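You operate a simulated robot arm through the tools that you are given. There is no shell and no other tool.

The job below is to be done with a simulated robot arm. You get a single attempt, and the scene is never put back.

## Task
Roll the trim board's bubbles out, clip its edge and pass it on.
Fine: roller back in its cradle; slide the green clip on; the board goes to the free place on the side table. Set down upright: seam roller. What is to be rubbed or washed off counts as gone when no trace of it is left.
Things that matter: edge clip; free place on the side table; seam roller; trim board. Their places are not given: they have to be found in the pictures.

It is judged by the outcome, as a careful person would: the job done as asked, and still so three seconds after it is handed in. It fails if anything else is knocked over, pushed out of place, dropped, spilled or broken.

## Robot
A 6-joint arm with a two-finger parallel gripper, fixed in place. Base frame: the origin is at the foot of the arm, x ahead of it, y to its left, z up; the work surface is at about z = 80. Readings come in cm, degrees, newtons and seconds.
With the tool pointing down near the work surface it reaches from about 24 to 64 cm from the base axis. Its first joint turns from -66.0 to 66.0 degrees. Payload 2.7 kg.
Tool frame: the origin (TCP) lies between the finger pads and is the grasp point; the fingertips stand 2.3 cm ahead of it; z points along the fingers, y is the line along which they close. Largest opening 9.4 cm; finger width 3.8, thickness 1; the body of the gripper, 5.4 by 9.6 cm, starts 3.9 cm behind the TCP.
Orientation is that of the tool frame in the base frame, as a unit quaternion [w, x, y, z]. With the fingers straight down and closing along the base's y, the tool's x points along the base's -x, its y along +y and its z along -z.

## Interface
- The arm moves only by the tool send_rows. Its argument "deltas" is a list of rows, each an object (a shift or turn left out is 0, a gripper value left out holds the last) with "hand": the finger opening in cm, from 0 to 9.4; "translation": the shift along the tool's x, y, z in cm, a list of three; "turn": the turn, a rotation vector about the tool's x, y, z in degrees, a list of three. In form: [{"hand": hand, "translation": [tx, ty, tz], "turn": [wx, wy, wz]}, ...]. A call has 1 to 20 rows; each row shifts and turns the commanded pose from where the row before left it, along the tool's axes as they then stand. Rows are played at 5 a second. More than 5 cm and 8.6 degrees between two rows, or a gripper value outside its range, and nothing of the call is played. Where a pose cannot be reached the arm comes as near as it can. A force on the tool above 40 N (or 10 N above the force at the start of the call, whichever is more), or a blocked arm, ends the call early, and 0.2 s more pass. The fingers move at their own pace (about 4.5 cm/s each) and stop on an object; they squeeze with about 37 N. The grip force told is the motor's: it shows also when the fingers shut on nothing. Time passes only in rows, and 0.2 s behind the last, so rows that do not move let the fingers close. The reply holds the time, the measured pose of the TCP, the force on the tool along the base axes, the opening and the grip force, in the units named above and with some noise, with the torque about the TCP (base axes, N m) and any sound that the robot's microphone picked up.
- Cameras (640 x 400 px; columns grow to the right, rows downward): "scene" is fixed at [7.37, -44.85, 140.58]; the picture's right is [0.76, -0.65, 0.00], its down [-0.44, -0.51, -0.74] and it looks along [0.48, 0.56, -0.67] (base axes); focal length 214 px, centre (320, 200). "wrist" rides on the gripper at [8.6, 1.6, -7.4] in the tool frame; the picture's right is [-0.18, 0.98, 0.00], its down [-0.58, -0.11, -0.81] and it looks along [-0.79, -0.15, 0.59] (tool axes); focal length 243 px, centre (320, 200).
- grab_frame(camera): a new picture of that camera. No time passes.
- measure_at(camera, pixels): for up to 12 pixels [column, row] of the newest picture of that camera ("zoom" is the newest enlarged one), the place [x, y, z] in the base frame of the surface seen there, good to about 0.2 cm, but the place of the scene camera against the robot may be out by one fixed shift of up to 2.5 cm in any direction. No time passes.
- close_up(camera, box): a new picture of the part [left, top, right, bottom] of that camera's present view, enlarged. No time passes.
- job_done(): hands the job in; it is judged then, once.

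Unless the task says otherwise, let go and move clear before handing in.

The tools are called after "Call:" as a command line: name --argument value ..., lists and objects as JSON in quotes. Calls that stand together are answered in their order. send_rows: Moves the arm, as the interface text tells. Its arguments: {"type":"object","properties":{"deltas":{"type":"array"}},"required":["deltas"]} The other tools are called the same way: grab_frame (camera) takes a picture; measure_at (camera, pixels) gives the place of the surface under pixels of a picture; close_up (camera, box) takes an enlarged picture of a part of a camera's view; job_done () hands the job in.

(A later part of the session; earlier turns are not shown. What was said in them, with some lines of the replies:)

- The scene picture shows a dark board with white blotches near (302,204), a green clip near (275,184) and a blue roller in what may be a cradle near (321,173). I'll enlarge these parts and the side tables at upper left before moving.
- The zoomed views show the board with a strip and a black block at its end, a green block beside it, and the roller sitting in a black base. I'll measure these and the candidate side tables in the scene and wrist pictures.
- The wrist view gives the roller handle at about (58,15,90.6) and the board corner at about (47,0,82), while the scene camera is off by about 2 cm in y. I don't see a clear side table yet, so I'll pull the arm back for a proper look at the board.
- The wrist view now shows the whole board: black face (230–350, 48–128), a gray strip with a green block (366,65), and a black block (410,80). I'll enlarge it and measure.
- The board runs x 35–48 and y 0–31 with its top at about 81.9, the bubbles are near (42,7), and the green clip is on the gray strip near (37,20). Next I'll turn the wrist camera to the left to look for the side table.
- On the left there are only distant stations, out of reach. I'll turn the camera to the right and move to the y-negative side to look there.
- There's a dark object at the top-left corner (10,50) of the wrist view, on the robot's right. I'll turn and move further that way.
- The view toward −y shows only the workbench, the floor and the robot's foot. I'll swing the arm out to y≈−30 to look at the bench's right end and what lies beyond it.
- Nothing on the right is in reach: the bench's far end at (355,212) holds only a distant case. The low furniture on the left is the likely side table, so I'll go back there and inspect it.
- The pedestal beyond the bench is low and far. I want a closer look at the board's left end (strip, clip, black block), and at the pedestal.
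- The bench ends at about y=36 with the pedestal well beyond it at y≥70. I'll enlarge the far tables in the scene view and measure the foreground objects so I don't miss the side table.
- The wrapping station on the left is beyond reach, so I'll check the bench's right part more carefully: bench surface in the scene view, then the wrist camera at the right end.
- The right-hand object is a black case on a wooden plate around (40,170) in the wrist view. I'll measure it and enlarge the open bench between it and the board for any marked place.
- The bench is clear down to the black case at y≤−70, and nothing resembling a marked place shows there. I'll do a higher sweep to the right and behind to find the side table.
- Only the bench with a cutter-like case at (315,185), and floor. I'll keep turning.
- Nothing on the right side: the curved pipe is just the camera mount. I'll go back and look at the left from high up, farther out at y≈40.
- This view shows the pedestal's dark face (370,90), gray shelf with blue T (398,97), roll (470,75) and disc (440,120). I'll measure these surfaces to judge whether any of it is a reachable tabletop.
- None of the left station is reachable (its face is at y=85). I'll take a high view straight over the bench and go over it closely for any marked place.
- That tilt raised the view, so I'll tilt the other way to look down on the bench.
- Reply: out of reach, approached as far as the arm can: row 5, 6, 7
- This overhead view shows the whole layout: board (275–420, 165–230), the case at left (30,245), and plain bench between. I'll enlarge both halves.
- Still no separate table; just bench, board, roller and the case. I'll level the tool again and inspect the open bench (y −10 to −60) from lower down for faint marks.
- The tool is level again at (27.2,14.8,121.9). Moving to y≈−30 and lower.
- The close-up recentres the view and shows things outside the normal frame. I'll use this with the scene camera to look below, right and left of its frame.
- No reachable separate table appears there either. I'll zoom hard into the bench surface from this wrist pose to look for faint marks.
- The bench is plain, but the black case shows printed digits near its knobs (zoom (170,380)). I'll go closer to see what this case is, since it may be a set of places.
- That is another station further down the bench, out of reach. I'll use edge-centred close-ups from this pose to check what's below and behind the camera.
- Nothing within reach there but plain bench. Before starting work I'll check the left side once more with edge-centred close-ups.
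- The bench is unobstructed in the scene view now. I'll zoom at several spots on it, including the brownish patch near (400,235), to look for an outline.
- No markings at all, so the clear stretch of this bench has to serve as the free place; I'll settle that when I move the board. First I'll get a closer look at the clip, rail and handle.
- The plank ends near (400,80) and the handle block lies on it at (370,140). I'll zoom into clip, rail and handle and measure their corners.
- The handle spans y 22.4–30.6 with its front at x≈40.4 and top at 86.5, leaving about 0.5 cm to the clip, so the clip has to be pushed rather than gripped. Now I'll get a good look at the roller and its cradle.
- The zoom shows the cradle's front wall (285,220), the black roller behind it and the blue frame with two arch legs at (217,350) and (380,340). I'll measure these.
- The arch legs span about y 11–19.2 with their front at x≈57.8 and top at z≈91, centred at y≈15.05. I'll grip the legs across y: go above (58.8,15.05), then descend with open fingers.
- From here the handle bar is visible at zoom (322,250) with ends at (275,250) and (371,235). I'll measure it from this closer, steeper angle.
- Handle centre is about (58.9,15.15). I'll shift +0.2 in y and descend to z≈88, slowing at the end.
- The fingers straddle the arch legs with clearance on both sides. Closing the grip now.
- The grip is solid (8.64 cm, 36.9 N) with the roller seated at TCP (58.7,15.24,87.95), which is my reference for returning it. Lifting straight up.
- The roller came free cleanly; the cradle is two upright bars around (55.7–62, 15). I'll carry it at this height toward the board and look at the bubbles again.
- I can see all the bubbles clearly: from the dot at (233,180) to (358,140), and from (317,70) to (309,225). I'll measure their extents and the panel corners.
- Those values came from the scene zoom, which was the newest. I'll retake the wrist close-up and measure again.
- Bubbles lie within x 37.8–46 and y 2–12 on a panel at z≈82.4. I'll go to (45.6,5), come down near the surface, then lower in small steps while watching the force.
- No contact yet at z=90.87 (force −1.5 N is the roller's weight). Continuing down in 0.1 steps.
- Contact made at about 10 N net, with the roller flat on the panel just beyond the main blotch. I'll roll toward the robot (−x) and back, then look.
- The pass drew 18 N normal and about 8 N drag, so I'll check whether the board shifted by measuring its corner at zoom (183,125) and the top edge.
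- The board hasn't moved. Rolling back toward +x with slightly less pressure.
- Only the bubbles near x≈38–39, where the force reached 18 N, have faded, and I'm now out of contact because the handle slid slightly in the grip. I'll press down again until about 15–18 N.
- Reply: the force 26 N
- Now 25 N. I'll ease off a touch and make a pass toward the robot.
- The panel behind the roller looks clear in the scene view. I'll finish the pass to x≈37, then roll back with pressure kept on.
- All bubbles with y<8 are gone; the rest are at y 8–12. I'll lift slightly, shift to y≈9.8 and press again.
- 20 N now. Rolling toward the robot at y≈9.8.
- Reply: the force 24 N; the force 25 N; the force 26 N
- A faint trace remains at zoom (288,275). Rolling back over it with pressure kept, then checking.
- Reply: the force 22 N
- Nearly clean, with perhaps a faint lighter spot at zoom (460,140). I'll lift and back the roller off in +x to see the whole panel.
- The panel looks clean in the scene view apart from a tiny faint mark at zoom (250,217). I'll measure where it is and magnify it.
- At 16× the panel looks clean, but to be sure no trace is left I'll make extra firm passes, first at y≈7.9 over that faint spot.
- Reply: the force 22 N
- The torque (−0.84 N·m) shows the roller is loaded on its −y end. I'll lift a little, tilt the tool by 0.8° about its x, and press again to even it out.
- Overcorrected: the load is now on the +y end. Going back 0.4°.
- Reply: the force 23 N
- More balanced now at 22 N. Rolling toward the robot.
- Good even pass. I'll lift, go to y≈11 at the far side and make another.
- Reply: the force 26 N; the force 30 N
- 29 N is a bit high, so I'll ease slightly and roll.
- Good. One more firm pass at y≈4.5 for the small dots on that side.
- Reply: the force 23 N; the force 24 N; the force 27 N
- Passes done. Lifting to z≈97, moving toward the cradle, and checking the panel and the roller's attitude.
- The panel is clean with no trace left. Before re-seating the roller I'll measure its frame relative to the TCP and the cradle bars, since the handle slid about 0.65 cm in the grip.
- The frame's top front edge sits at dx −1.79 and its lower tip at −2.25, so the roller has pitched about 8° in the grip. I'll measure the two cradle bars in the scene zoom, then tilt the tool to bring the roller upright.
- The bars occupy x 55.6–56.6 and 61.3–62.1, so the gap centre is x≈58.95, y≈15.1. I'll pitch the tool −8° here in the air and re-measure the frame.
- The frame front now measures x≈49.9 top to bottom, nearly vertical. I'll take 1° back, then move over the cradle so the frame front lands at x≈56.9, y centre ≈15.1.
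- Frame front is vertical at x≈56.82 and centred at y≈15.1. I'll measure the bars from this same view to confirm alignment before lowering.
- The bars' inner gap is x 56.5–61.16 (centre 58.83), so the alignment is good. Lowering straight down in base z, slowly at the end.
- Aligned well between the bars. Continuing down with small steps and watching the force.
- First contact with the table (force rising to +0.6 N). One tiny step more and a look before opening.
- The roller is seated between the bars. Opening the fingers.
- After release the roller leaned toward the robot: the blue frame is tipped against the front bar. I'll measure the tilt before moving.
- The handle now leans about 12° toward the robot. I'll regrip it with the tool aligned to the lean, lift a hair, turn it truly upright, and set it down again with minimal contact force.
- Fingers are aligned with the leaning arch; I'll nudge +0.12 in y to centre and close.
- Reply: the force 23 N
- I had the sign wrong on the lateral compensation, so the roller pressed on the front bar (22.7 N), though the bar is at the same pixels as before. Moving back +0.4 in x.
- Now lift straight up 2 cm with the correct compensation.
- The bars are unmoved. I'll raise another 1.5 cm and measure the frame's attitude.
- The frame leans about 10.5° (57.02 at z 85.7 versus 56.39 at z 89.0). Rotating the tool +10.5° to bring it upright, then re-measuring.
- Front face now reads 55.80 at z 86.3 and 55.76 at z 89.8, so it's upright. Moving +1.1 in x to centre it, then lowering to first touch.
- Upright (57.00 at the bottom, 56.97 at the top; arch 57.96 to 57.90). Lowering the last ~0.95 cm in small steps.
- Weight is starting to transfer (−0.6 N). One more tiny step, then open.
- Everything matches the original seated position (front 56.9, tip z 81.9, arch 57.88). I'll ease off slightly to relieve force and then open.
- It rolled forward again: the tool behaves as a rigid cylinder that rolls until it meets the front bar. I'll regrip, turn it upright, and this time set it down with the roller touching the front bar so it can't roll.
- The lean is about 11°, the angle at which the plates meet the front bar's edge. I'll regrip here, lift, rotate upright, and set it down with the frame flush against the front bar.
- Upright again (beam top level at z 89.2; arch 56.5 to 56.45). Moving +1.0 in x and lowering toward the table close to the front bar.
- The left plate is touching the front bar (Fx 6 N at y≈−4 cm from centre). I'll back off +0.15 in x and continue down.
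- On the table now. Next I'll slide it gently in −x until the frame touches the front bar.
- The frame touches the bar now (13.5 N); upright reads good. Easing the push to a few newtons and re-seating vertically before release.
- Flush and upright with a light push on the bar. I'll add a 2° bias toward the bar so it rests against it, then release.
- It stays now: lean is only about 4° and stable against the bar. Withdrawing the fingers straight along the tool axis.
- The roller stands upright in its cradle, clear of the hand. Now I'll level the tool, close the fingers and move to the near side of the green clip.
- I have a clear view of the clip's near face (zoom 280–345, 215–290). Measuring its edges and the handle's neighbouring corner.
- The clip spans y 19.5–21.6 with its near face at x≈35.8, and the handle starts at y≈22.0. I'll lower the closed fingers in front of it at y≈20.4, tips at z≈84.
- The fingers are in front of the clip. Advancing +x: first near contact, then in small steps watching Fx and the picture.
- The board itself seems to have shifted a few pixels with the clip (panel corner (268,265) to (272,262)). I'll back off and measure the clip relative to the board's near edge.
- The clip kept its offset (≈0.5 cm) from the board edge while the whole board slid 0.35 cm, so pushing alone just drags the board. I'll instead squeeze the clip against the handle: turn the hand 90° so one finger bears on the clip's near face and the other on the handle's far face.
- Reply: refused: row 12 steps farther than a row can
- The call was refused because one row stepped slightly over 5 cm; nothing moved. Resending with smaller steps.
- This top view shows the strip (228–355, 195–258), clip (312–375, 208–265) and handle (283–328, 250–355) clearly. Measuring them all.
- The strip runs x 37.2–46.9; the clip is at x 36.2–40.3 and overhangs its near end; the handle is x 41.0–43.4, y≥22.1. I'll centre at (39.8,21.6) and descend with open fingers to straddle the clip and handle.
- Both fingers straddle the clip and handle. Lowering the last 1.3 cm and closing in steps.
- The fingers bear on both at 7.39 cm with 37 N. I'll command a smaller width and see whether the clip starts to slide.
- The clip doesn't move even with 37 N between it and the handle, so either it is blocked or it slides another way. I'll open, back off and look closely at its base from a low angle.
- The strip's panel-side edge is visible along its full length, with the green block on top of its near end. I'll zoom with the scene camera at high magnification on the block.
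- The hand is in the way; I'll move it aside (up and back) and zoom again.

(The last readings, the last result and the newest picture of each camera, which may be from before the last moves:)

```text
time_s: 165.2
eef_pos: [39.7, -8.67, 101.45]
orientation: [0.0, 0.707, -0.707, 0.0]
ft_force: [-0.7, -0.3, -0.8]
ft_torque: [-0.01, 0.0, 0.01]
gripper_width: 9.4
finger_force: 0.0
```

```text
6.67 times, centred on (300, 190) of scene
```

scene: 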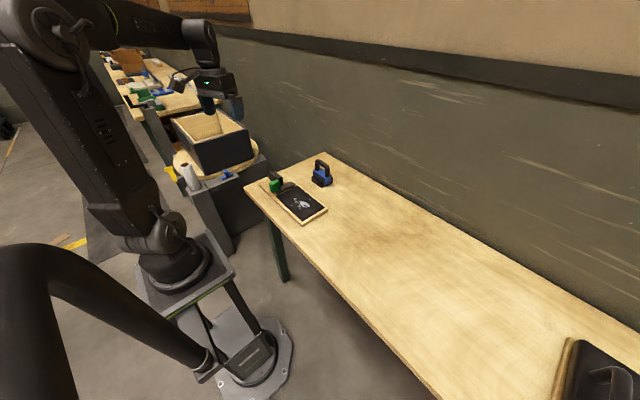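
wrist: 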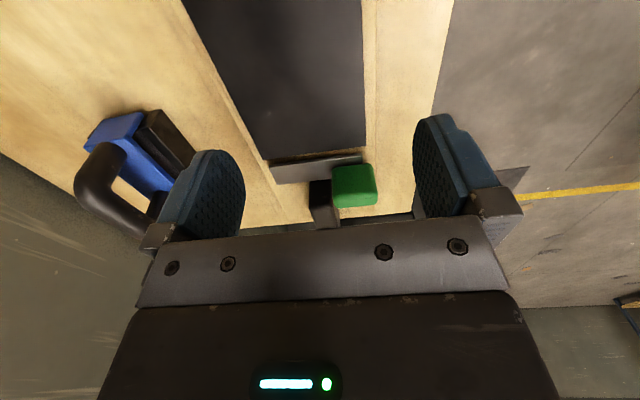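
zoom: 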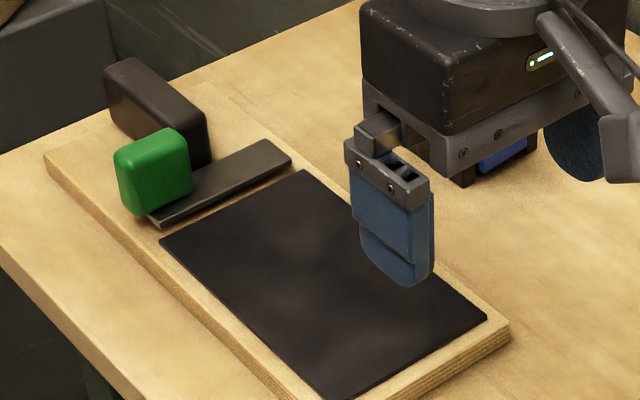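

Seen clearly now: the gray plate is a thin raised jaw lying parallel to the panel's edge, with the green knob on it and free space behind the knob on the +y side. So the clip likely slides in −y, over the panel's edge. I'll turn the hand back, grip the knob across y, and test that.

Call:
send_rows --deltas '[{"turn": [0, 0, 8.5]}, {"turn": [0, 0, 8.5]}, {"turn": [0, 0, 8.5]}, {"turn": [0, 0, 8.5]}, {"turn": [0, 0, 8.5]}, {"turn": [0, 0, 8.5]}, {"turn": [0, 0, 8.5]}, {"turn": [0, 0, 8.5]}, {"turn": [0, 0, 8.5]}, {"turn": [0, 0, 8.5]}, {"turn": [0, 0, 5]}, {"translation": [0.3, 4.8, 0]}, {"translation": [0.3, 4.8, 0]}, {"translation": [0.3, 4.8, 0]}, {"translation": [0.3, 4.8, 0]}, {"translation": [0.3, 4.8, 0]}, {"translation": [0, 4.5, 0]}, {}]'

Call:
close_up --camera "wrist" --box '[0, 0, 640, 10]'

Call:
close_up --camera "wrist" --box '[210, 0, 430, 90]'

```text
time_s: 169.0
eef_pos: [38.44, 20.34, 101.71]
orientation: [0.0, -0.001, 1.0, -0.001]
ft_force: [-0.7, 0.0, -1.3]
ft_torque: [-0.02, -0.02, 0.01]
gripper_width: 9.4
finger_force: 0.1
```

```text
1.00 times, centred on (320, 5) of wrist (not enlarged: the box is as wide or as high as the picture)
```

zoom: 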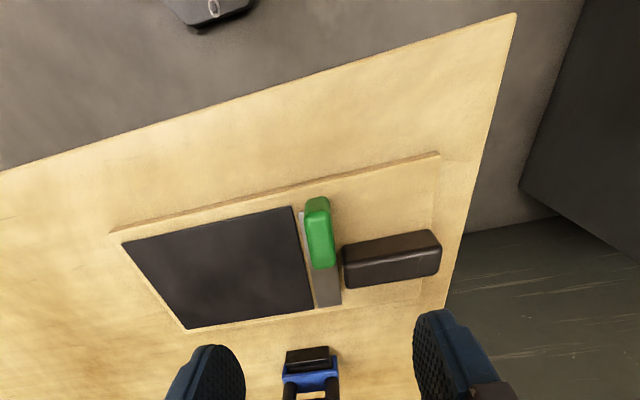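

```text
2.91 times, centred on (320, 45) of wrist
```

zoom: 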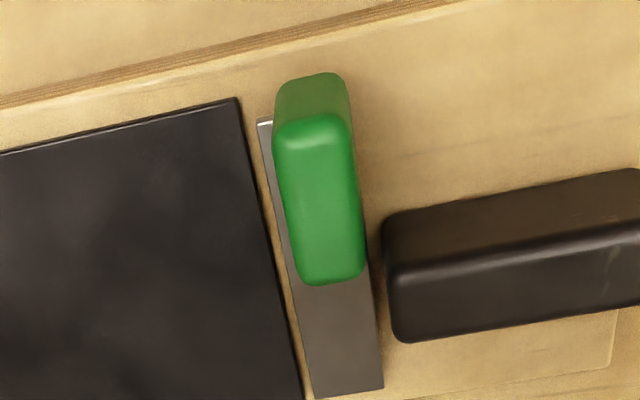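

Measuring the knob, plate and panel edges from directly above.

Call:
measure_at --camera "zoom" --pixels '[[262, 125], [300, 340], [316, 396], [380, 385], [375, 310], [240, 110], [298, 385], [285, 180], [355, 200], [320, 130], [335, 270], [388, 280]]'

```text
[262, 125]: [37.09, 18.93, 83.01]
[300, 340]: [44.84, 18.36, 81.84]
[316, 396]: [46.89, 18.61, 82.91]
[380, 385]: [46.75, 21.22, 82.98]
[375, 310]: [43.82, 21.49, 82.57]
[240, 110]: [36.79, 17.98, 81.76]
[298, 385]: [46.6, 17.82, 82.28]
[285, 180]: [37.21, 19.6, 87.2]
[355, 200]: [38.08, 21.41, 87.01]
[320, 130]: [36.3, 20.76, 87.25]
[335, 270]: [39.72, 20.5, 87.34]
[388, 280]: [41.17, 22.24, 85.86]
```

The plate spans y 18.6–21.35 and the knob y 19.5–21.5, x 36.2–40.1. I'll descend around the knob at (38.0,20.5), tips just above the plate, and grip it.

Call:
send_rows --deltas '[{"translation": [0.4, 0.15, 4], "hand": 4.5}, {"translation": [0, 0, 4]}, {"translation": [0, 0, 4]}, {"translation": [0, 0, 2]}, {"translation": [0, 0, 1.2]}, {"translation": [0, 0, 0.5]}, {}]'

Call:
grab_frame --camera "wrist"

Call:
close_up --camera "scene" --box '[255, 160, 315, 205]'

```text
time_s: 170.6
eef_pos: [37.82, 20.42, 85.67]
orientation: [0.0, 0.0, 1.0, 0.0]
ft_force: [0.3, -0.9, -0.3]
ft_torque: [0.02, -0.01, 0.0]
gripper_width: 4.53
finger_force: 0.0
```

```text
taken
```

wrist: 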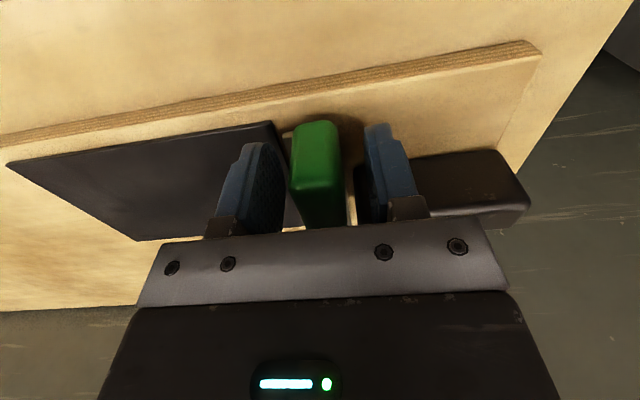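

```text
8.89 times, centred on (285, 182) of scene
```

zoom: 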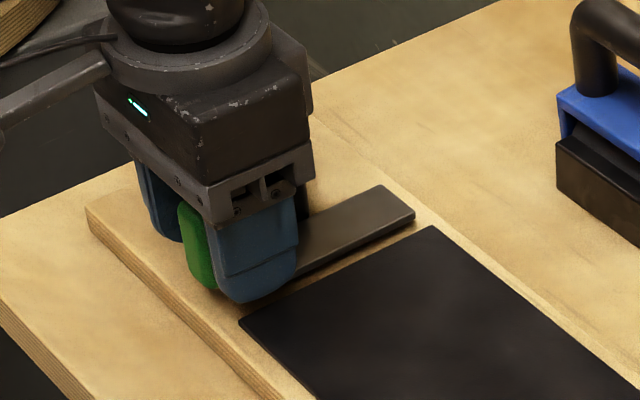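

The fingers straddle the knob. Closing on it and then testing a small move in −y.

Call:
send_rows --deltas '[{"hand": 3.0}, {"hand": 2.2}, {"hand": 1.5}, {"hand": 1.5}, {}]'

Call:
send_rows --deltas '[{"translation": [0, -0.2, 0]}, {"translation": [0, -0.2, 0]}, {}]'

Call:
close_up --camera "wrist" --box '[100, 20, 500, 240]'

Call:
close_up --camera "scene" --box '[255, 160, 315, 205]'

```text
time_s: 171.8
eef_pos: [37.88, 20.51, 85.77]
orientation: [-0.001, 0.001, 1.0, 0.0]
ft_force: [-0.2, -0.6, 0.2]
ft_torque: [0.02, 0.21, -0.13]
gripper_width: 2.19
finger_force: 37.2
```

```text
time_s: 172.6
eef_pos: [37.99, 19.93, 85.7]
orientation: [-0.001, 0.001, 1.0, 0.0]
ft_force: [-1.7, 0.7, 7.3]
ft_torque: [0.0, 0.46, 0.05]
gripper_width: 2.2
finger_force: 37.0
```

```text
1.60 times, centred on (300, 130) of wrist
```

zoom: 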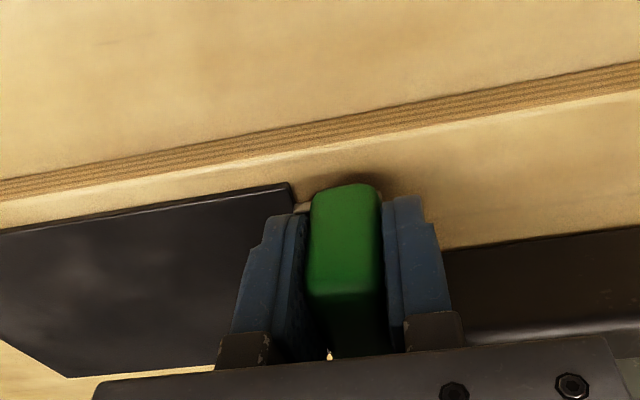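

```text
8.89 times, centred on (285, 182) of scene
```

zoom: 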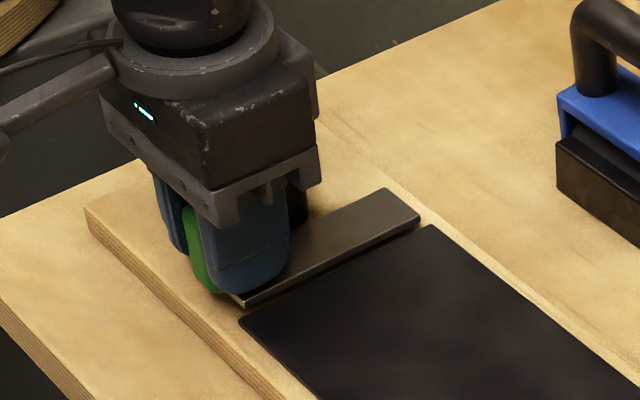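

The plate moved with the knob: its gap to the panel narrowed while the board stayed put. So −y is the right direction; continuing in small steps.

Call:
send_rows --deltas '[{"translation": [0, -0.2, -0.03]}, {"translation": [0, -0.2, 0]}, {}]'

Call:
send_rows --deltas '[{"translation": [0, -0.2, 0]}, {"translation": [0, -0.2, 0]}, {}]'

Call:
close_up --camera "scene" --box '[255, 160, 315, 205]'

```text
time_s: 173.4
eef_pos: [37.83, 19.6, 85.68]
orientation: [-0.001, 0.0, 1.0, 0.0]
ft_force: [1.1, 0.2, 1.1]
ft_torque: [-0.03, 0.13, 0.04]
gripper_width: 2.17
finger_force: 36.8
```

```text
time_s: 174.2
eef_pos: [37.89, 19.24, 85.75]
orientation: [0.0, 0.0, 1.0, 0.0]
ft_force: [0.1, 0.4, 0.8]
ft_torque: [0.04, -0.1, 0.09]
gripper_width: 2.19
finger_force: 36.8
```

```text
8.89 times, centred on (285, 182) of scene
```

zoom: 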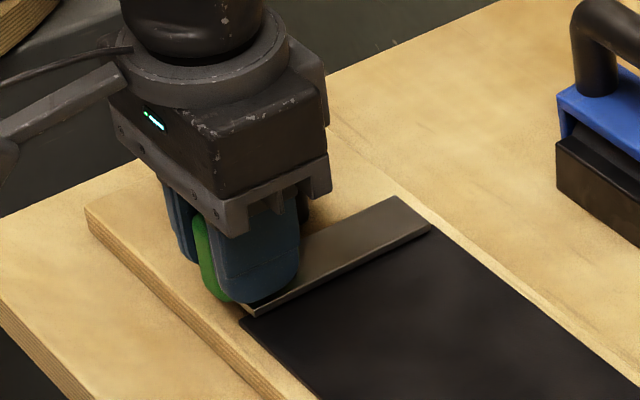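

The plate has now reached the panel's edge with almost no force. Continuing until it stops.

Call:
send_rows --deltas '[{"translation": [0, -0.2, 0]}, {"translation": [0, -0.2, 0]}, {}]'

Call:
send_rows --deltas '[{"translation": [0, -0.2, 0]}, {"translation": [0, -0.2, 0]}, {}]'

Call:
close_up --camera "scene" --box '[255, 160, 315, 205]'

Call:
close_up --camera "wrist" --box '[100, 20, 500, 240]'

```text
time_s: 175.0
eef_pos: [37.86, 18.75, 85.73]
orientation: [-0.002, 0.0, 1.0, 0.0]
ft_force: [-0.7, 1.2, 3.0]
ft_torque: [0.0, 0.14, 0.12]
gripper_width: 2.15
finger_force: 36.6
```

```text
time_s: 175.8
eef_pos: [37.87, 18.38, 85.72]
orientation: [-0.001, 0.0, 1.0, 0.0]
ft_force: [-2.2, 5.3, 7.8]
ft_torque: [-0.03, 0.48, -0.02]
gripper_width: 2.19
finger_force: 37.0
```

```text
8.89 times, centred on (285, 182) of scene
```

zoom: 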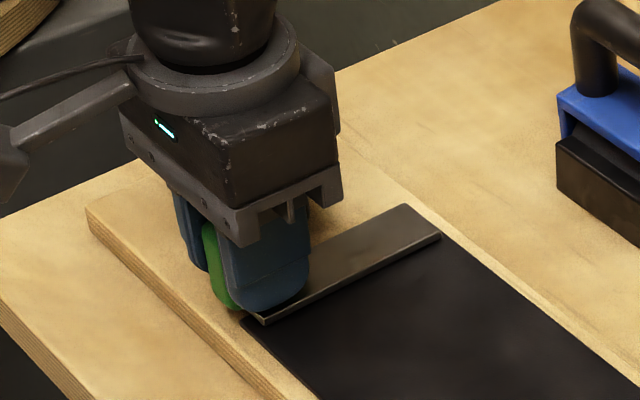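

```text
1.60 times, centred on (300, 130) of wrist
```

zoom: 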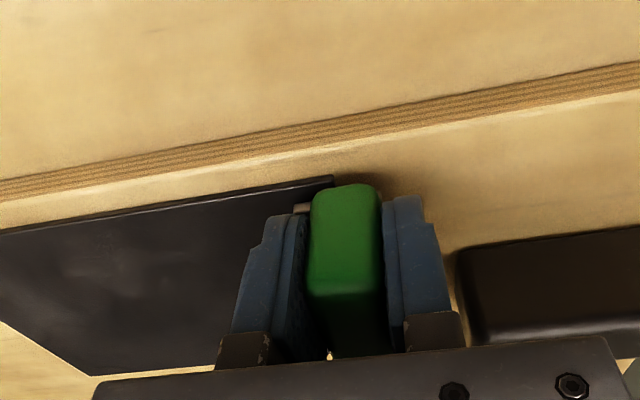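

The plate now overlaps the panel edge by about 1.3 cm and Fy rose to 5 N, perhaps nearing a stop. One more small step to see.

Call:
send_rows --deltas '[{"translation": [0, -0.2, 0]}, {}]'

Call:
close_up --camera "scene" --box '[255, 160, 345, 220]'

Call:
close_up --camera "wrist" --box '[100, 20, 500, 240]'

Call:
measure_at --camera "zoom" --pixels '[[20, 200], [620, 95], [300, 155], [345, 195], [303, 207], [20, 232]]'

```text
time_s: 176.4
eef_pos: [37.84, 18.16, 85.74]
orientation: [-0.002, 0.0, 1.0, -0.001]
ft_force: [0.7, 3.0, 4.1]
ft_torque: [0.09, 0.19, -0.07]
gripper_width: 2.16
finger_force: 36.7
```

```text
6.67 times, centred on (300, 190) of scene
```

zoom: 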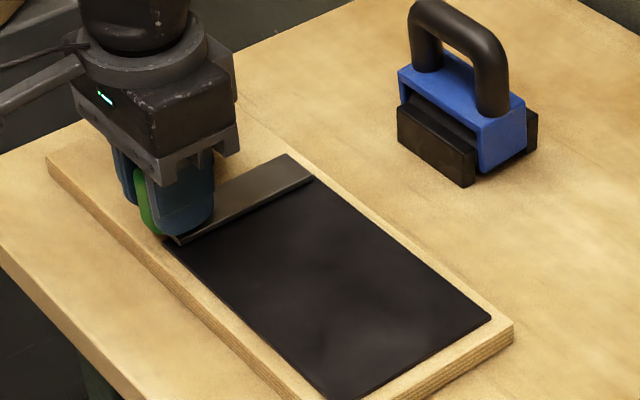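

```text
1.60 times, centred on (300, 130) of wrist
```

zoom: 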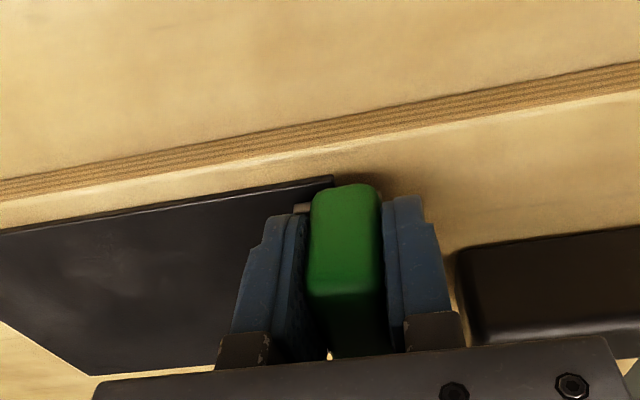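

```text
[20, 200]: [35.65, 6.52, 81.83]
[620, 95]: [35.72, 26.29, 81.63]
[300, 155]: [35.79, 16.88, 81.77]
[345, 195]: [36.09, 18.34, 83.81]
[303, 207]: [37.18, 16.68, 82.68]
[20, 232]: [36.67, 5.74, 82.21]
```

In the last two views the panel corner stayed at the same pixels while the hand moved, so the clip has hit its stop (about 2 cm of travel, plate over the panel's edge). Releasing the knob and rising to check.

Call:
send_rows --deltas '[{"translation": [0, 0.05, 0]}, {"hand": 3.0}, {"hand": 4.0}, {}, {"translation": [0, 0, -2]}, {"translation": [0, 0, -4]}, {"translation": [0, 0, -4]}, {"translation": [0, 0, -4]}, {"translation": [2, 0, 0]}, {}]'

Call:
close_up --camera "wrist" --box '[0, 0, 640, 10]'

Call:
close_up --camera "scene" --box '[255, 160, 345, 220]'

```text
time_s: 178.6
eef_pos: [35.97, 18.25, 100.02]
orientation: [-0.001, 0.0, 1.0, -0.001]
ft_force: [-0.1, -0.4, -0.2]
ft_torque: [0.02, 0.01, -0.03]
gripper_width: 4.03
finger_force: 0.0
```

```text
1.00 times, centred on (320, 5) of wrist (not enlarged: the box is as wide or as high as the picture)
```

zoom: 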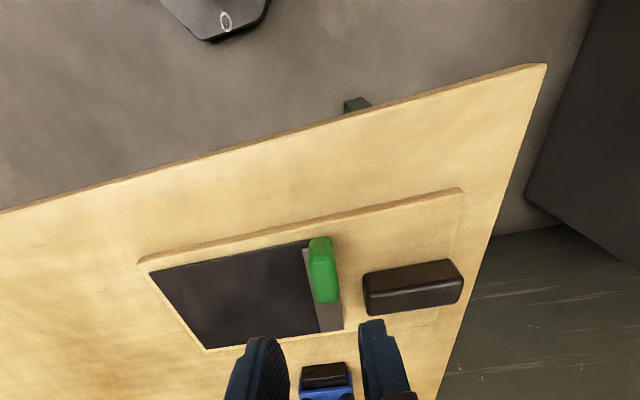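

```text
6.67 times, centred on (300, 190) of scene
```

zoom: 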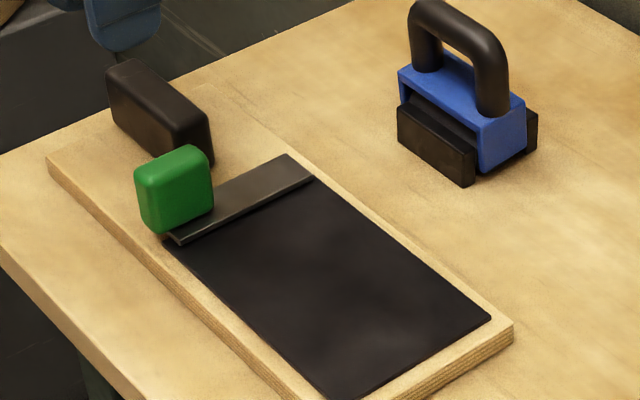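

The clip is on the panel's edge and the roller still stands. Before moving the board I'll scan the open bench to the right once more, from lower down, for any marking of the free place.

Call:
send_rows --deltas '[{"translation": [1.5, -4.7, 0]}, {"translation": [1.5, -4.7, 0]}, {"translation": [1.5, -4.7, 0]}, {"translation": [1.5, -4.7, 0]}, {"translation": [1, -4.7, 0]}, {"translation": [0, -4.7, 0]}, {"translation": [0, -4.7, 0]}, {}]'

Call:
close_up --camera "wrist" --box '[0, 0, 640, 10]'

Call:
close_up --camera "wrist" --box '[0, 0, 10, 400]'

Call:
close_up --camera "scene" --box '[300, 160, 620, 360]'

```text
time_s: 180.4
eef_pos: [29.05, -14.72, 99.72]
orientation: [-0.001, 0.0, 1.0, 0.001]
ft_force: [0.0, -0.3, -0.8]
ft_torque: [0.01, 0.01, -0.02]
gripper_width: 4.01
finger_force: 0.1
```

```text
1.00 times, centred on (320, 5) of wrist (not enlarged: the box is as wide or as high as the picture)
```

zoom: 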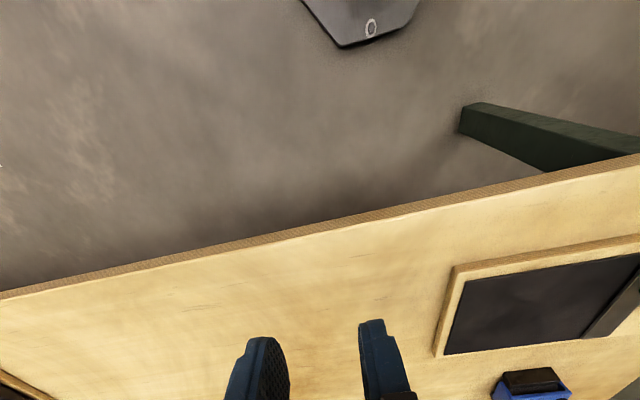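

```text
1.00 times, centred on (5, 200) of wrist (not enlarged: the box is as wide or as high as the picture)
```

zoom: 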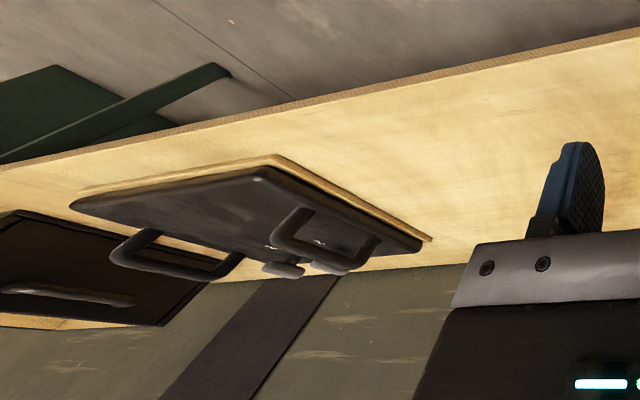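

```text
2.00 times, centred on (460, 260) of scene
```

zoom: 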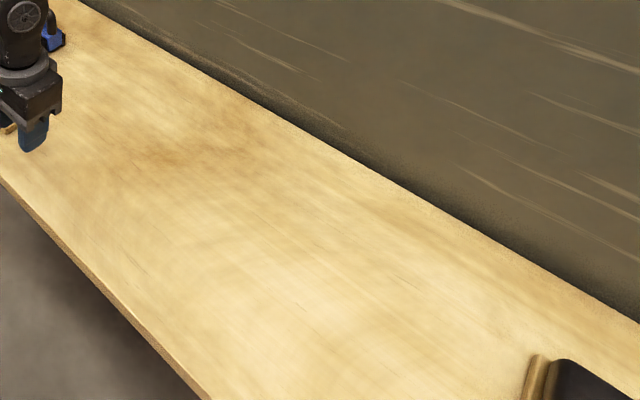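

The bench between the board and the black two-handled plate (at y≤−70) is plain and empty, and nothing else within reach is a table. I'll measure the plate's extent so I can put the board squarely in the middle of that free stretch.

Call:
close_up --camera "wrist" --box '[0, 0, 10, 400]'

Call:
measure_at --camera "zoom" --pixels '[[276, 158], [430, 238], [80, 190], [75, 205], [200, 210], [20, 215], [150, 322], [60, 260], [300, 120], [100, 150], [5, 320], [560, 80]]'

```text
1.00 times, centred on (5, 200) of wrist (not enlarged: the box is as wide or as high as the picture)
```

zoom: 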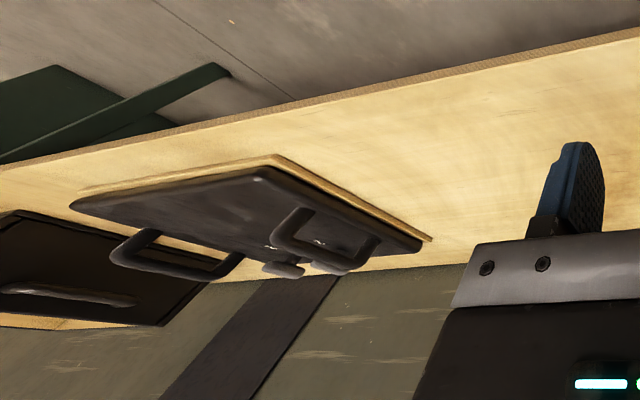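

```text
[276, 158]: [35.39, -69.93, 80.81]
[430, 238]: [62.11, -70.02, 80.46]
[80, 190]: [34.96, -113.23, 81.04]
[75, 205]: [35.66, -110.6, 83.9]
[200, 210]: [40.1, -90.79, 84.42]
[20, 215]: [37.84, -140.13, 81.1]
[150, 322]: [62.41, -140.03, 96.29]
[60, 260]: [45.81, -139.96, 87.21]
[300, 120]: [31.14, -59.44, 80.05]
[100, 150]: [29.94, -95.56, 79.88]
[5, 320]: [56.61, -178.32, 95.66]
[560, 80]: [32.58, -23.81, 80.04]
```

The plate spans y −70 to −113, so the free stretch is y −1 to −70, centre about −35. Now I'll go back to the board's handle and measure it for a grip across its length.

Call:
send_rows --deltas '[{"translation": [0, 4.8, -0.5], "hand": 9.4}, {"translation": [0, 4.8, -0.5]}, {"translation": [0, 4.8, -0.5]}, {"translation": [0, 4.8, 0]}, {"translation": [0, 4.8, 0]}, {"translation": [0, 4.8, 0]}, {"translation": [0, 4.8, 0]}, {"translation": [-3, 3.5, 0]}, {"translation": [-4, 3.5, 0]}, {}]'

Call:
close_up --camera "wrist" --box '[200, 0, 480, 150]'

```text
refused: row 9 steps farther than a row can; nothing moved
```

```text
2.29 times, centred on (340, 75) of wrist
```

zoom: 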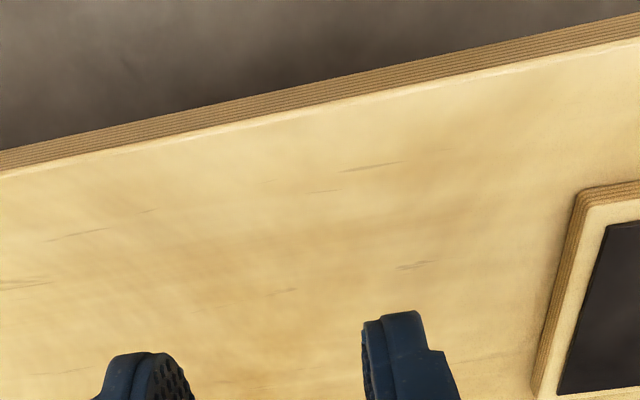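

One row was slightly over the step limit, so nothing moved. Resending with smaller diagonal steps.

Call:
send_rows --deltas '[{"translation": [0, 4.7, -0.5], "hand": 9.4}, {"translation": [0, 4.7, -0.5]}, {"translation": [0, 4.7, -0.5]}, {"translation": [0, 4.7, 0]}, {"translation": [0, 4.7, 0]}, {"translation": [0, 4.7, 0]}, {"translation": [0, 4.7, 0]}, {"translation": [-2.5, 4, 0]}, {"translation": [-3, 3.5, 0]}, {"translation": [-1.5, 0.6, 0]}, {}]'

Call:
close_up --camera "wrist" --box '[200, 0, 480, 150]'

```text
time_s: 182.8
eef_pos: [35.98, 26.28, 101.29]
orientation: [-0.001, 0.0, 1.0, 0.001]
ft_force: [0.8, -0.3, 0.3]
ft_torque: [0.03, -0.03, -0.01]
gripper_width: 9.39
finger_force: 0.1
```

```text
2.29 times, centred on (340, 75) of wrist
```

zoom: 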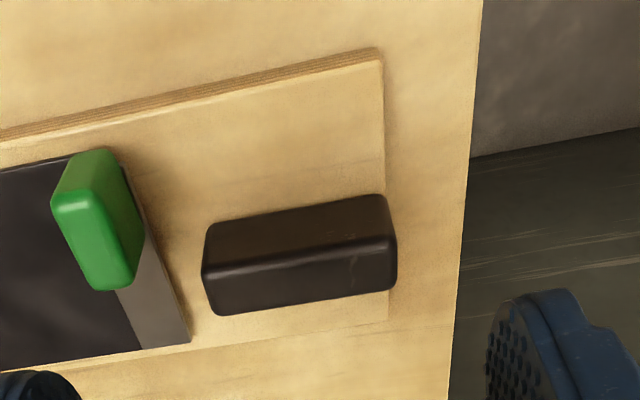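

Clear view of the handle (203–397, 195–315), plate and knob. Measuring the handle's corners and the plate's new edge.

Call:
measure_at --camera "zoom" --pixels '[[208, 272], [388, 245], [218, 308], [392, 284], [205, 240], [390, 215], [300, 290], [300, 255], [187, 335], [148, 250], [380, 55], [120, 285]]'

```text
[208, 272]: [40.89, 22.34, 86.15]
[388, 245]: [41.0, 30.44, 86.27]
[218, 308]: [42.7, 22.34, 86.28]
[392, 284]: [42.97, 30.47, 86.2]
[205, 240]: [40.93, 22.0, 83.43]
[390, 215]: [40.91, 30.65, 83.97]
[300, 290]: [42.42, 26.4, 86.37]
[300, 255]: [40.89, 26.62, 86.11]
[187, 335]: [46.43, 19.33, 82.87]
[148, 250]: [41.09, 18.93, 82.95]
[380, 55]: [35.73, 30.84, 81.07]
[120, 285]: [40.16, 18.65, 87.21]
```

The handle is x 40.8–43.1, y 22.0–30.7, top 86.3. Gripping across its 2.3 cm width gives more clearance, so I'll turn the hand 90° and come down over its centre (41.95, 26.35).

Call:
send_rows --deltas '[{"turn": [0, 0, -8.5], "hand": 5.0}, {"turn": [0, 0, -8.5]}, {"turn": [0, 0, -8.5]}, {"turn": [0, 0, -8.5]}, {"turn": [0, 0, -8.5]}, {"turn": [0, 0, -8.5]}, {"turn": [0, 0, -8.5]}, {"turn": [0, 0, -8.5]}, {"turn": [0, 0, -8.5]}, {"turn": [0, 0, -8.5]}, {"turn": [0, 0, -5]}, {"translation": [-0.07, -3, 0]}, {"translation": [0, -2.95, 0]}, {}]'

Call:
close_up --camera "wrist" --box '[0, 0, 640, 10]'

```text
time_s: 185.8
eef_pos: [41.79, 26.34, 101.32]
orientation: [0.0, 0.707, -0.707, 0.0]
ft_force: [-0.1, -0.1, 0.7]
ft_torque: [0.0, -0.01, 0.01]
gripper_width: 4.97
finger_force: 0.2
```

```text
1.00 times, centred on (320, 5) of wrist (not enlarged: the box is as wide or as high as the picture)
```

zoom: 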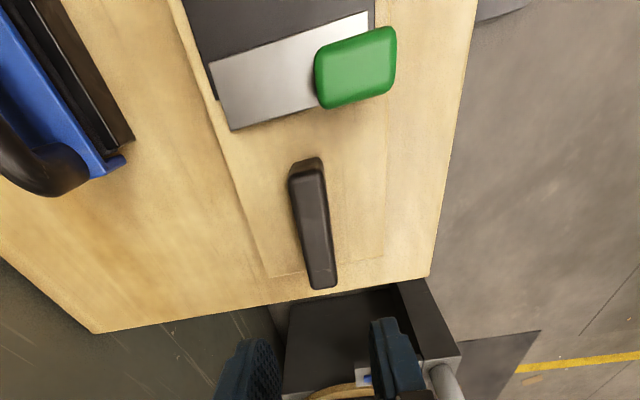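

Hand turned and above the handle. Descending around it to TCP z≈84.9.

Call:
send_rows --deltas '[{"translation": [0, -0.1, 4]}, {"translation": [0, 0, 4]}, {"translation": [0, 0, 4]}, {"translation": [0, 0, 2]}, {"translation": [0, 0, 1.4]}, {"translation": [0, 0, 1.0]}, {}]'

Call:
grab_frame --camera "wrist"

Call:
close_up --camera "scene" --box '[255, 160, 345, 220]'

```text
time_s: 187.4
eef_pos: [41.91, 26.42, 84.74]
orientation: [0.001, 0.707, -0.707, 0.0]
ft_force: [0.8, 0.3, -0.2]
ft_torque: [0.03, -0.04, -0.03]
gripper_width: 5.01
finger_force: 0.0
```

```text
taken
```

wrist: 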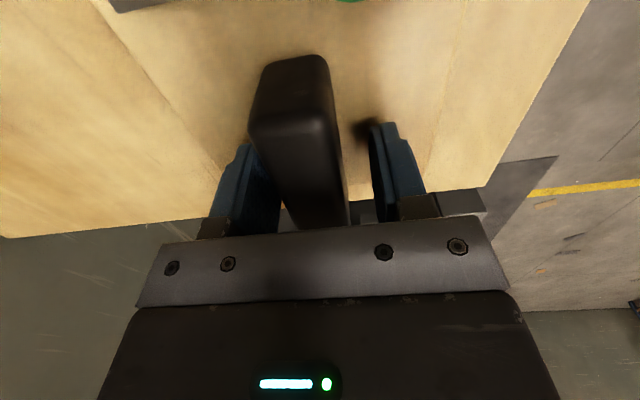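

```text
6.67 times, centred on (300, 190) of scene
```

zoom: 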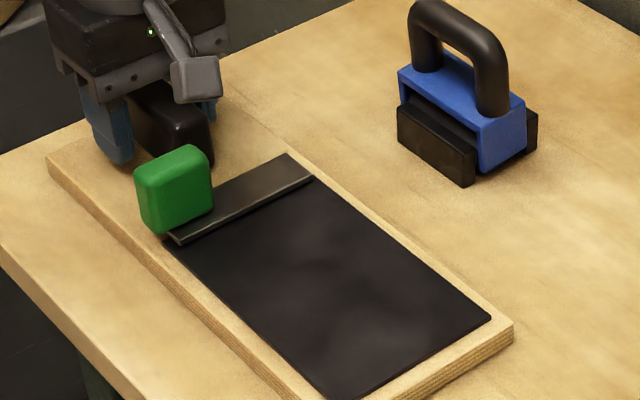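

Fingers straddle the handle. Gripping, then a slight lift to feel the weight.

Call:
send_rows --deltas '[{"hand": 3.5}, {"hand": 2.5}, {"hand": 1.5}, {"hand": 1.5}, {}]'

Call:
send_rows --deltas '[{"translation": [0, 0, -0.15]}, {"translation": [0, 0, -0.15]}, {}]'

```text
time_s: 188.6
eef_pos: [41.83, 26.36, 84.8]
orientation: [-0.001, -0.707, 0.707, 0.0]
ft_force: [1.5, -0.3, 0.6]
ft_torque: [-0.13, -0.19, 0.23]
gripper_width: 2.79
finger_force: 36.9
```

```text
time_s: 189.4
eef_pos: [41.86, 26.46, 85.23]
orientation: [0.0, -0.707, 0.708, 0.0]
ft_force: [-1.1, -0.2, -2.6]
ft_torque: [0.33, -0.02, -0.02]
gripper_width: 2.77
finger_force: 36.7
```

The handle end weighs about 2.6 N with 0.33 N·m of torque, so the board is roughly 0.65 kg and would droop if carried by one end. I'll lower it flat again and slide it along the clear bench instead, starting slowly.

Call:
send_rows --deltas '[{"translation": [0, 0, 0.15]}, {"translation": [0, 0, 0.12]}, {"translation": [0.5, 0, 0]}, {"translation": [0.8, -0.05, 0]}, {"translation": [0.8, -0.05, 0]}, {"translation": [0.8, -0.05, 0]}, {}]'

Call:
close_up --camera "scene" --box '[255, 160, 345, 220]'

```text
time_s: 191.0
eef_pos: [41.94, 23.43, 84.82]
orientation: [0.0, -0.707, 0.707, 0.0]
ft_force: [0.2, 0.4, -2.9]
ft_torque: [0.34, -0.01, 0.01]
gripper_width: 2.76
finger_force: 37.2
```

```text
6.67 times, centred on (300, 190) of scene
```

zoom: 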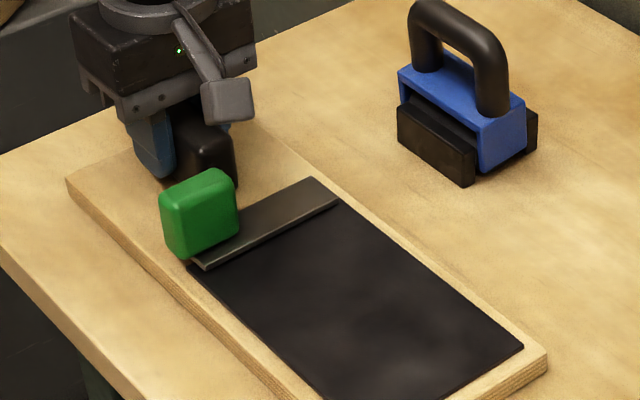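

The board slides smoothly with hardly any force. Continuing in −y with a slight +x drift.

Call:
send_rows --deltas '[{"translation": [1.2, -0.1, 0]}, {"translation": [1.5, -0.1, 0]}, {"translation": [1.6, -0.11, 0]}, {"translation": [1.6, -0.11, 0]}, {"translation": [1.6, -0.11, 0]}, {"translation": [1.6, -0.11, 0]}, {"translation": [1.6, -0.11, 0]}, {"translation": [1.6, -0.11, 0]}, {"translation": [1.6, -0.11, 0]}, {"translation": [1.6, -0.11, 0]}, {"translation": [1.6, -0.11, 0]}, {"translation": [1.6, -0.11, 0]}, {"translation": [1.4, -0.1, 0]}, {"translation": [1.0, -0.1, 0]}, {}]'

Call:
grab_frame --camera "scene"

```text
time_s: 194.2
eef_pos: [43.63, 2.33, 85.09]
orientation: [-0.001, -0.707, 0.707, 0.0]
ft_force: [-0.3, 0.0, -3.3]
ft_torque: [0.31, 0.02, 0.0]
gripper_width: 2.77
finger_force: 37.1
```

```text
taken
```

scene: 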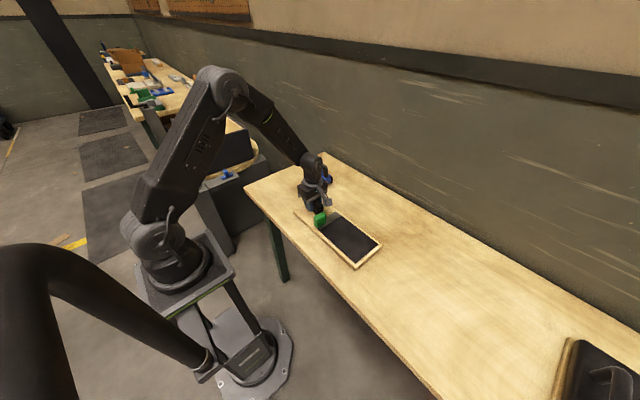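

The board is sliding straight and everything else is undisturbed. Continuing to the middle of the free stretch.

Call:
send_rows --deltas '[{"translation": [1.2, -0.1, 0]}, {"translation": [1.5, -0.09, 0]}, {"translation": [1.6, -0.09, 0]}, {"translation": [1.6, -0.09, 0]}, {"translation": [1.6, -0.09, 0]}, {"translation": [1.6, -0.09, 0]}, {"translation": [1.6, -0.09, 0]}, {"translation": [1.6, -0.09, 0]}, {"translation": [1.6, -0.09, 0]}, {"translation": [1.6, -0.09, 0]}, {"translation": [1.6, -0.09, 0]}, {"translation": [1.6, -0.09, 0]}, {"translation": [1.6, -0.09, 0]}, {"translation": [1.6, -0.09, 0]}, {"translation": [1.4, -0.09, 0]}, {"translation": [1.0, 0, 0]}, {"translation": [0.5, 0, 0]}, {}]'

Call:
grab_frame --camera "scene"

```text
time_s: 198.0
eef_pos: [45.0, -22.42, 85.0]
orientation: [0.001, 0.708, -0.706, -0.001]
ft_force: [0.0, -0.2, -3.8]
ft_torque: [0.32, -0.03, 0.01]
gripper_width: 2.8
finger_force: 37.4
```

```text
taken
```

scene: 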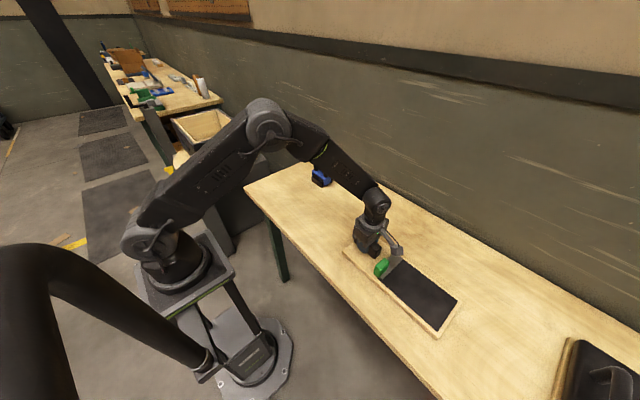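

The board now lies around (45,−34) in the free stretch. Easing down until the bench carries it, then letting go.

Call:
send_rows --deltas '[{"translation": [0, 0, 0.1]}, {"translation": [0, 0, 0.08]}, {}]'

Call:
close_up --camera "scene" --box '[330, 190, 480, 350]'

```text
time_s: 198.8
eef_pos: [44.92, -22.48, 84.86]
orientation: [0.001, 0.707, -0.707, 0.001]
ft_force: [-1.5, 1.8, 3.3]
ft_torque: [-1.11, -0.08, -0.35]
gripper_width: 2.78
finger_force: 37.0
```

```text
2.50 times, centred on (405, 270) of scene
```

zoom: 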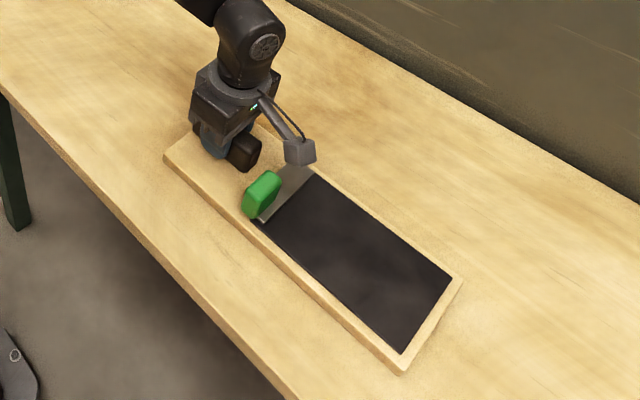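

Resting flat. Opening the fingers and rising clear.

Call:
send_rows --deltas '[{"translation": [0, 0, -0.05]}, {"hand": 3.5}, {"hand": 5.0}, {}, {"translation": [0, 0, -2]}, {"translation": [0, 0, -4]}, {"translation": [0, 0, -4]}, {"translation": [0, 0, -4]}, {}]'

Call:
grab_frame --camera "scene"

Call:
close_up --camera "wrist" --box '[0, 0, 640, 10]'

```text
time_s: 200.8
eef_pos: [44.82, -22.46, 98.76]
orientation: [0.0, 0.707, -0.707, -0.001]
ft_force: [0.5, 0.9, -0.4]
ft_torque: [0.02, -0.02, -0.02]
gripper_width: 4.98
finger_force: 0.2
```

```text
taken
```

scene: 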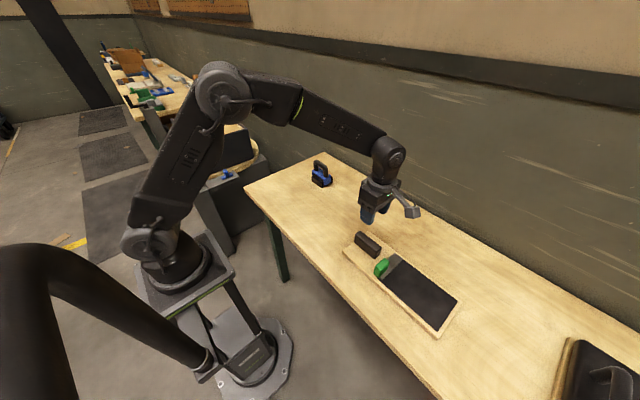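

```text
1.00 times, centred on (320, 5) of wrist (not enlarged: the box is as wide or as high as the picture)
```

zoom: 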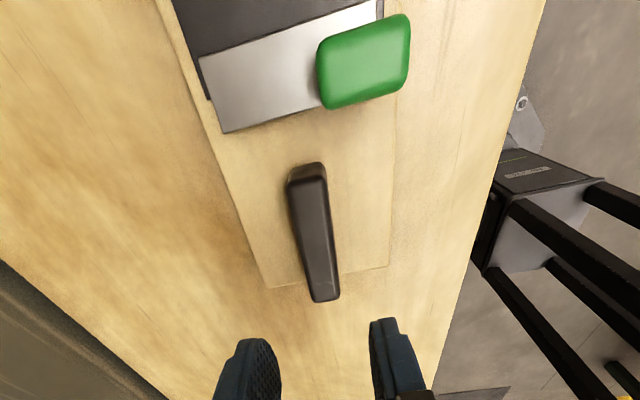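

The board is down with the clip on. I'll check the roller, the panel and the vacated spot in enlarged views.

Call:
close_up --camera "scene" --box '[295, 145, 347, 195]'

Call:
close_up --camera "scene" --box '[335, 225, 470, 345]'

Call:
close_up --camera "scene" --box '[180, 120, 360, 240]'

```text
8.00 times, centred on (321, 170) of scene
```

zoom: 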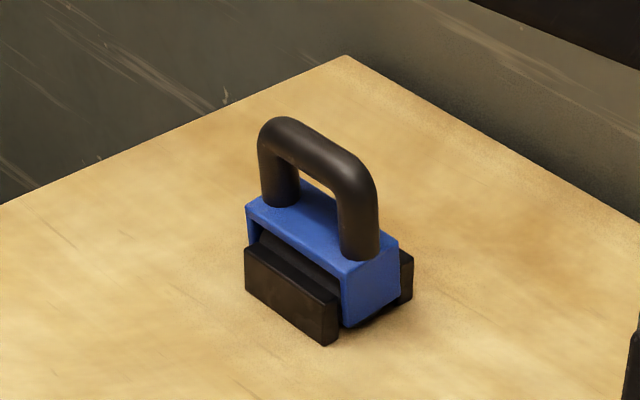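

```text
3.33 times, centred on (402, 285) of scene
```

zoom: 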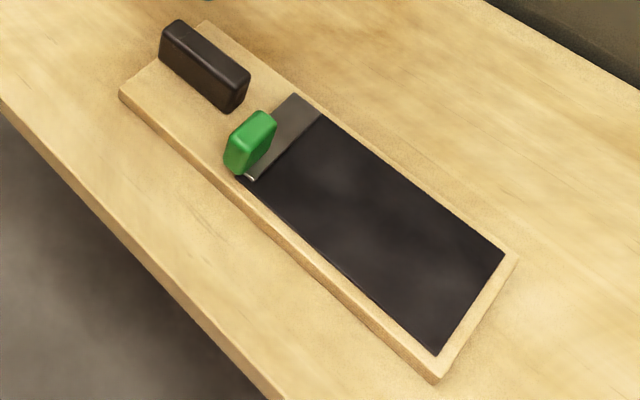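

```text
3.33 times, centred on (270, 180) of scene
```

zoom: 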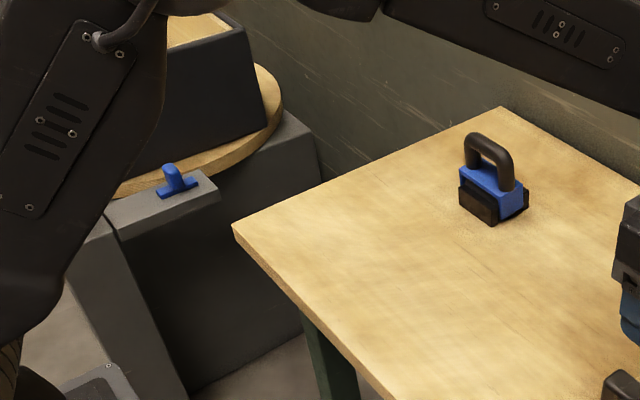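

The roller may be leaning slightly; I'll measure points on its arch and frame to check the tilt.

Call:
close_up --camera "scene" --box '[302, 150, 340, 190]'

Call:
measure_at --camera "zoom" --pixels '[[345, 290], [345, 255], [345, 220], [345, 190], [235, 195], [235, 160], [235, 130], [215, 210], [330, 270], [372, 265], [340, 310], [345, 350]]'

```text
10.00 times, centred on (321, 170) of scene
```

zoom: 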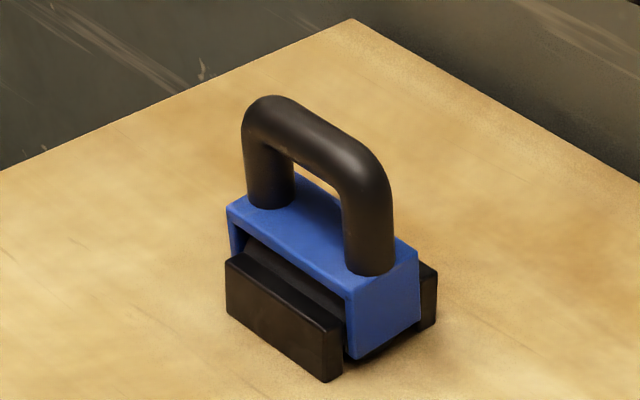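

```text
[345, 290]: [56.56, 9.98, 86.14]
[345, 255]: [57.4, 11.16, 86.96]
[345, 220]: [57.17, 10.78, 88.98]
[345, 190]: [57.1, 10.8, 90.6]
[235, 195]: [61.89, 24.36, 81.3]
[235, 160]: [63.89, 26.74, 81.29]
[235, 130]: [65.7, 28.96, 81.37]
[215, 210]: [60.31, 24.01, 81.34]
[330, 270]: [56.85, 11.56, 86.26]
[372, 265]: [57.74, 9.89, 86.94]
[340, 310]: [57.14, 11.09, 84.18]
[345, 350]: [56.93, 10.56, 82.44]
```

The roller leans only about 6°, unchanged and stable in its cradle; the board, clip and panel are as intended, and nothing else has moved. I'll raise the arm well clear and take a last look.

Call:
send_rows --deltas '[{"translation": [0, 0, -4]}, {"translation": [0, 0, -4]}, {"translation": [0, 4, -3]}, {"translation": [0, 4, 0]}, {"translation": [0, 4, 0]}, {}, {}]'

Call:
grab_frame --camera "scene"

Call:
close_up --camera "wrist" --box '[0, 0, 640, 10]'

Call:
close_up --camera "scene" --box '[370, 250, 460, 330]'

```text
time_s: 202.4
eef_pos: [33.01, -22.23, 109.64]
orientation: [-0.001, -0.707, 0.707, 0.001]
ft_force: [-0.3, -0.7, 0.1]
ft_torque: [-0.01, 0.02, 0.04]
gripper_width: 5.0
finger_force: 0.0
```

```text
taken
```

scene: 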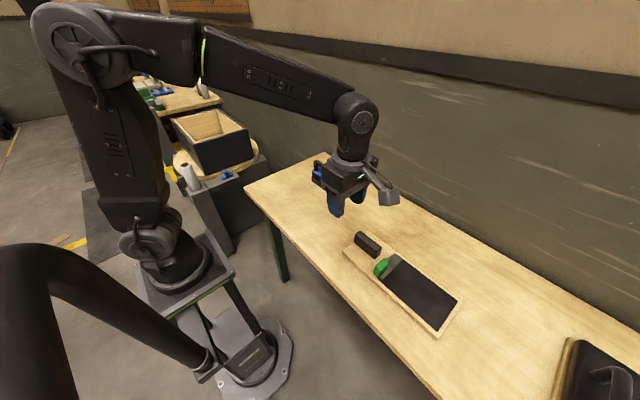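

```text
1.00 times, centred on (320, 5) of wrist (not enlarged: the box is as wide or as high as the picture)
```

zoom: 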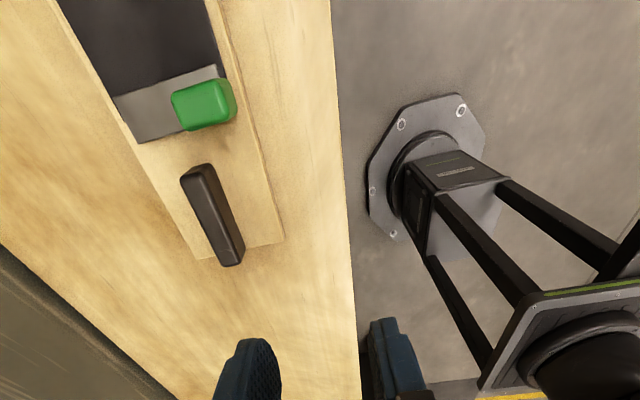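

```text
5.00 times, centred on (415, 290) of scene
```

zoom: 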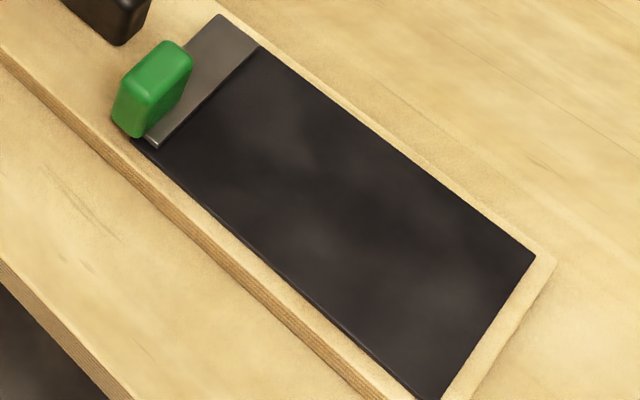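

Final views: the roller is standing in its cradle, the panel is clean with no trace left, the clip is over its edge, and the board rests flat in the free stretch of the bench with the hand clear. I found no separate side table within reach and no marked place, so that spot is my best reading of "the free place". Handing in.

Call:
job_done

```text
The job is handed in.
```

I've handed the job in. The rolling, clipping and roller return are done, but where I put the board is my best guess at the "free place on the side table".

- **Bubbles:** rolled out. Close-ups show no trace left on the panel.
- **Edge clip:** slid on over the panel's edge until it hit its stop. While I was working out which way it slides, I pushed the board about 0.4 cm before moving it.
- **Roller:** back between the bars of its cradle and standing. It tipped forward the first two times I let go, so I set it against the front bar, where it stays with a lean of about 6°. At one point I pressed the roller against that bar with about 23 N. The bar did not move.
- **Board:** lying flat at about x 45, y −34, in the empty stretch of the bench between its old spot and the black two-handled plate. I slid it there along the bench, because it would have drooped if lifted by its end handle.

I found no separate side table within reach and no marked place on the bench. The other tables and stands I could see were too far away, so I took that empty stretch as the free place. If a different spot was meant, the board is in the wrong place.

Nothing else was knocked over or moved that I could see. The arm is raised clear of everything.
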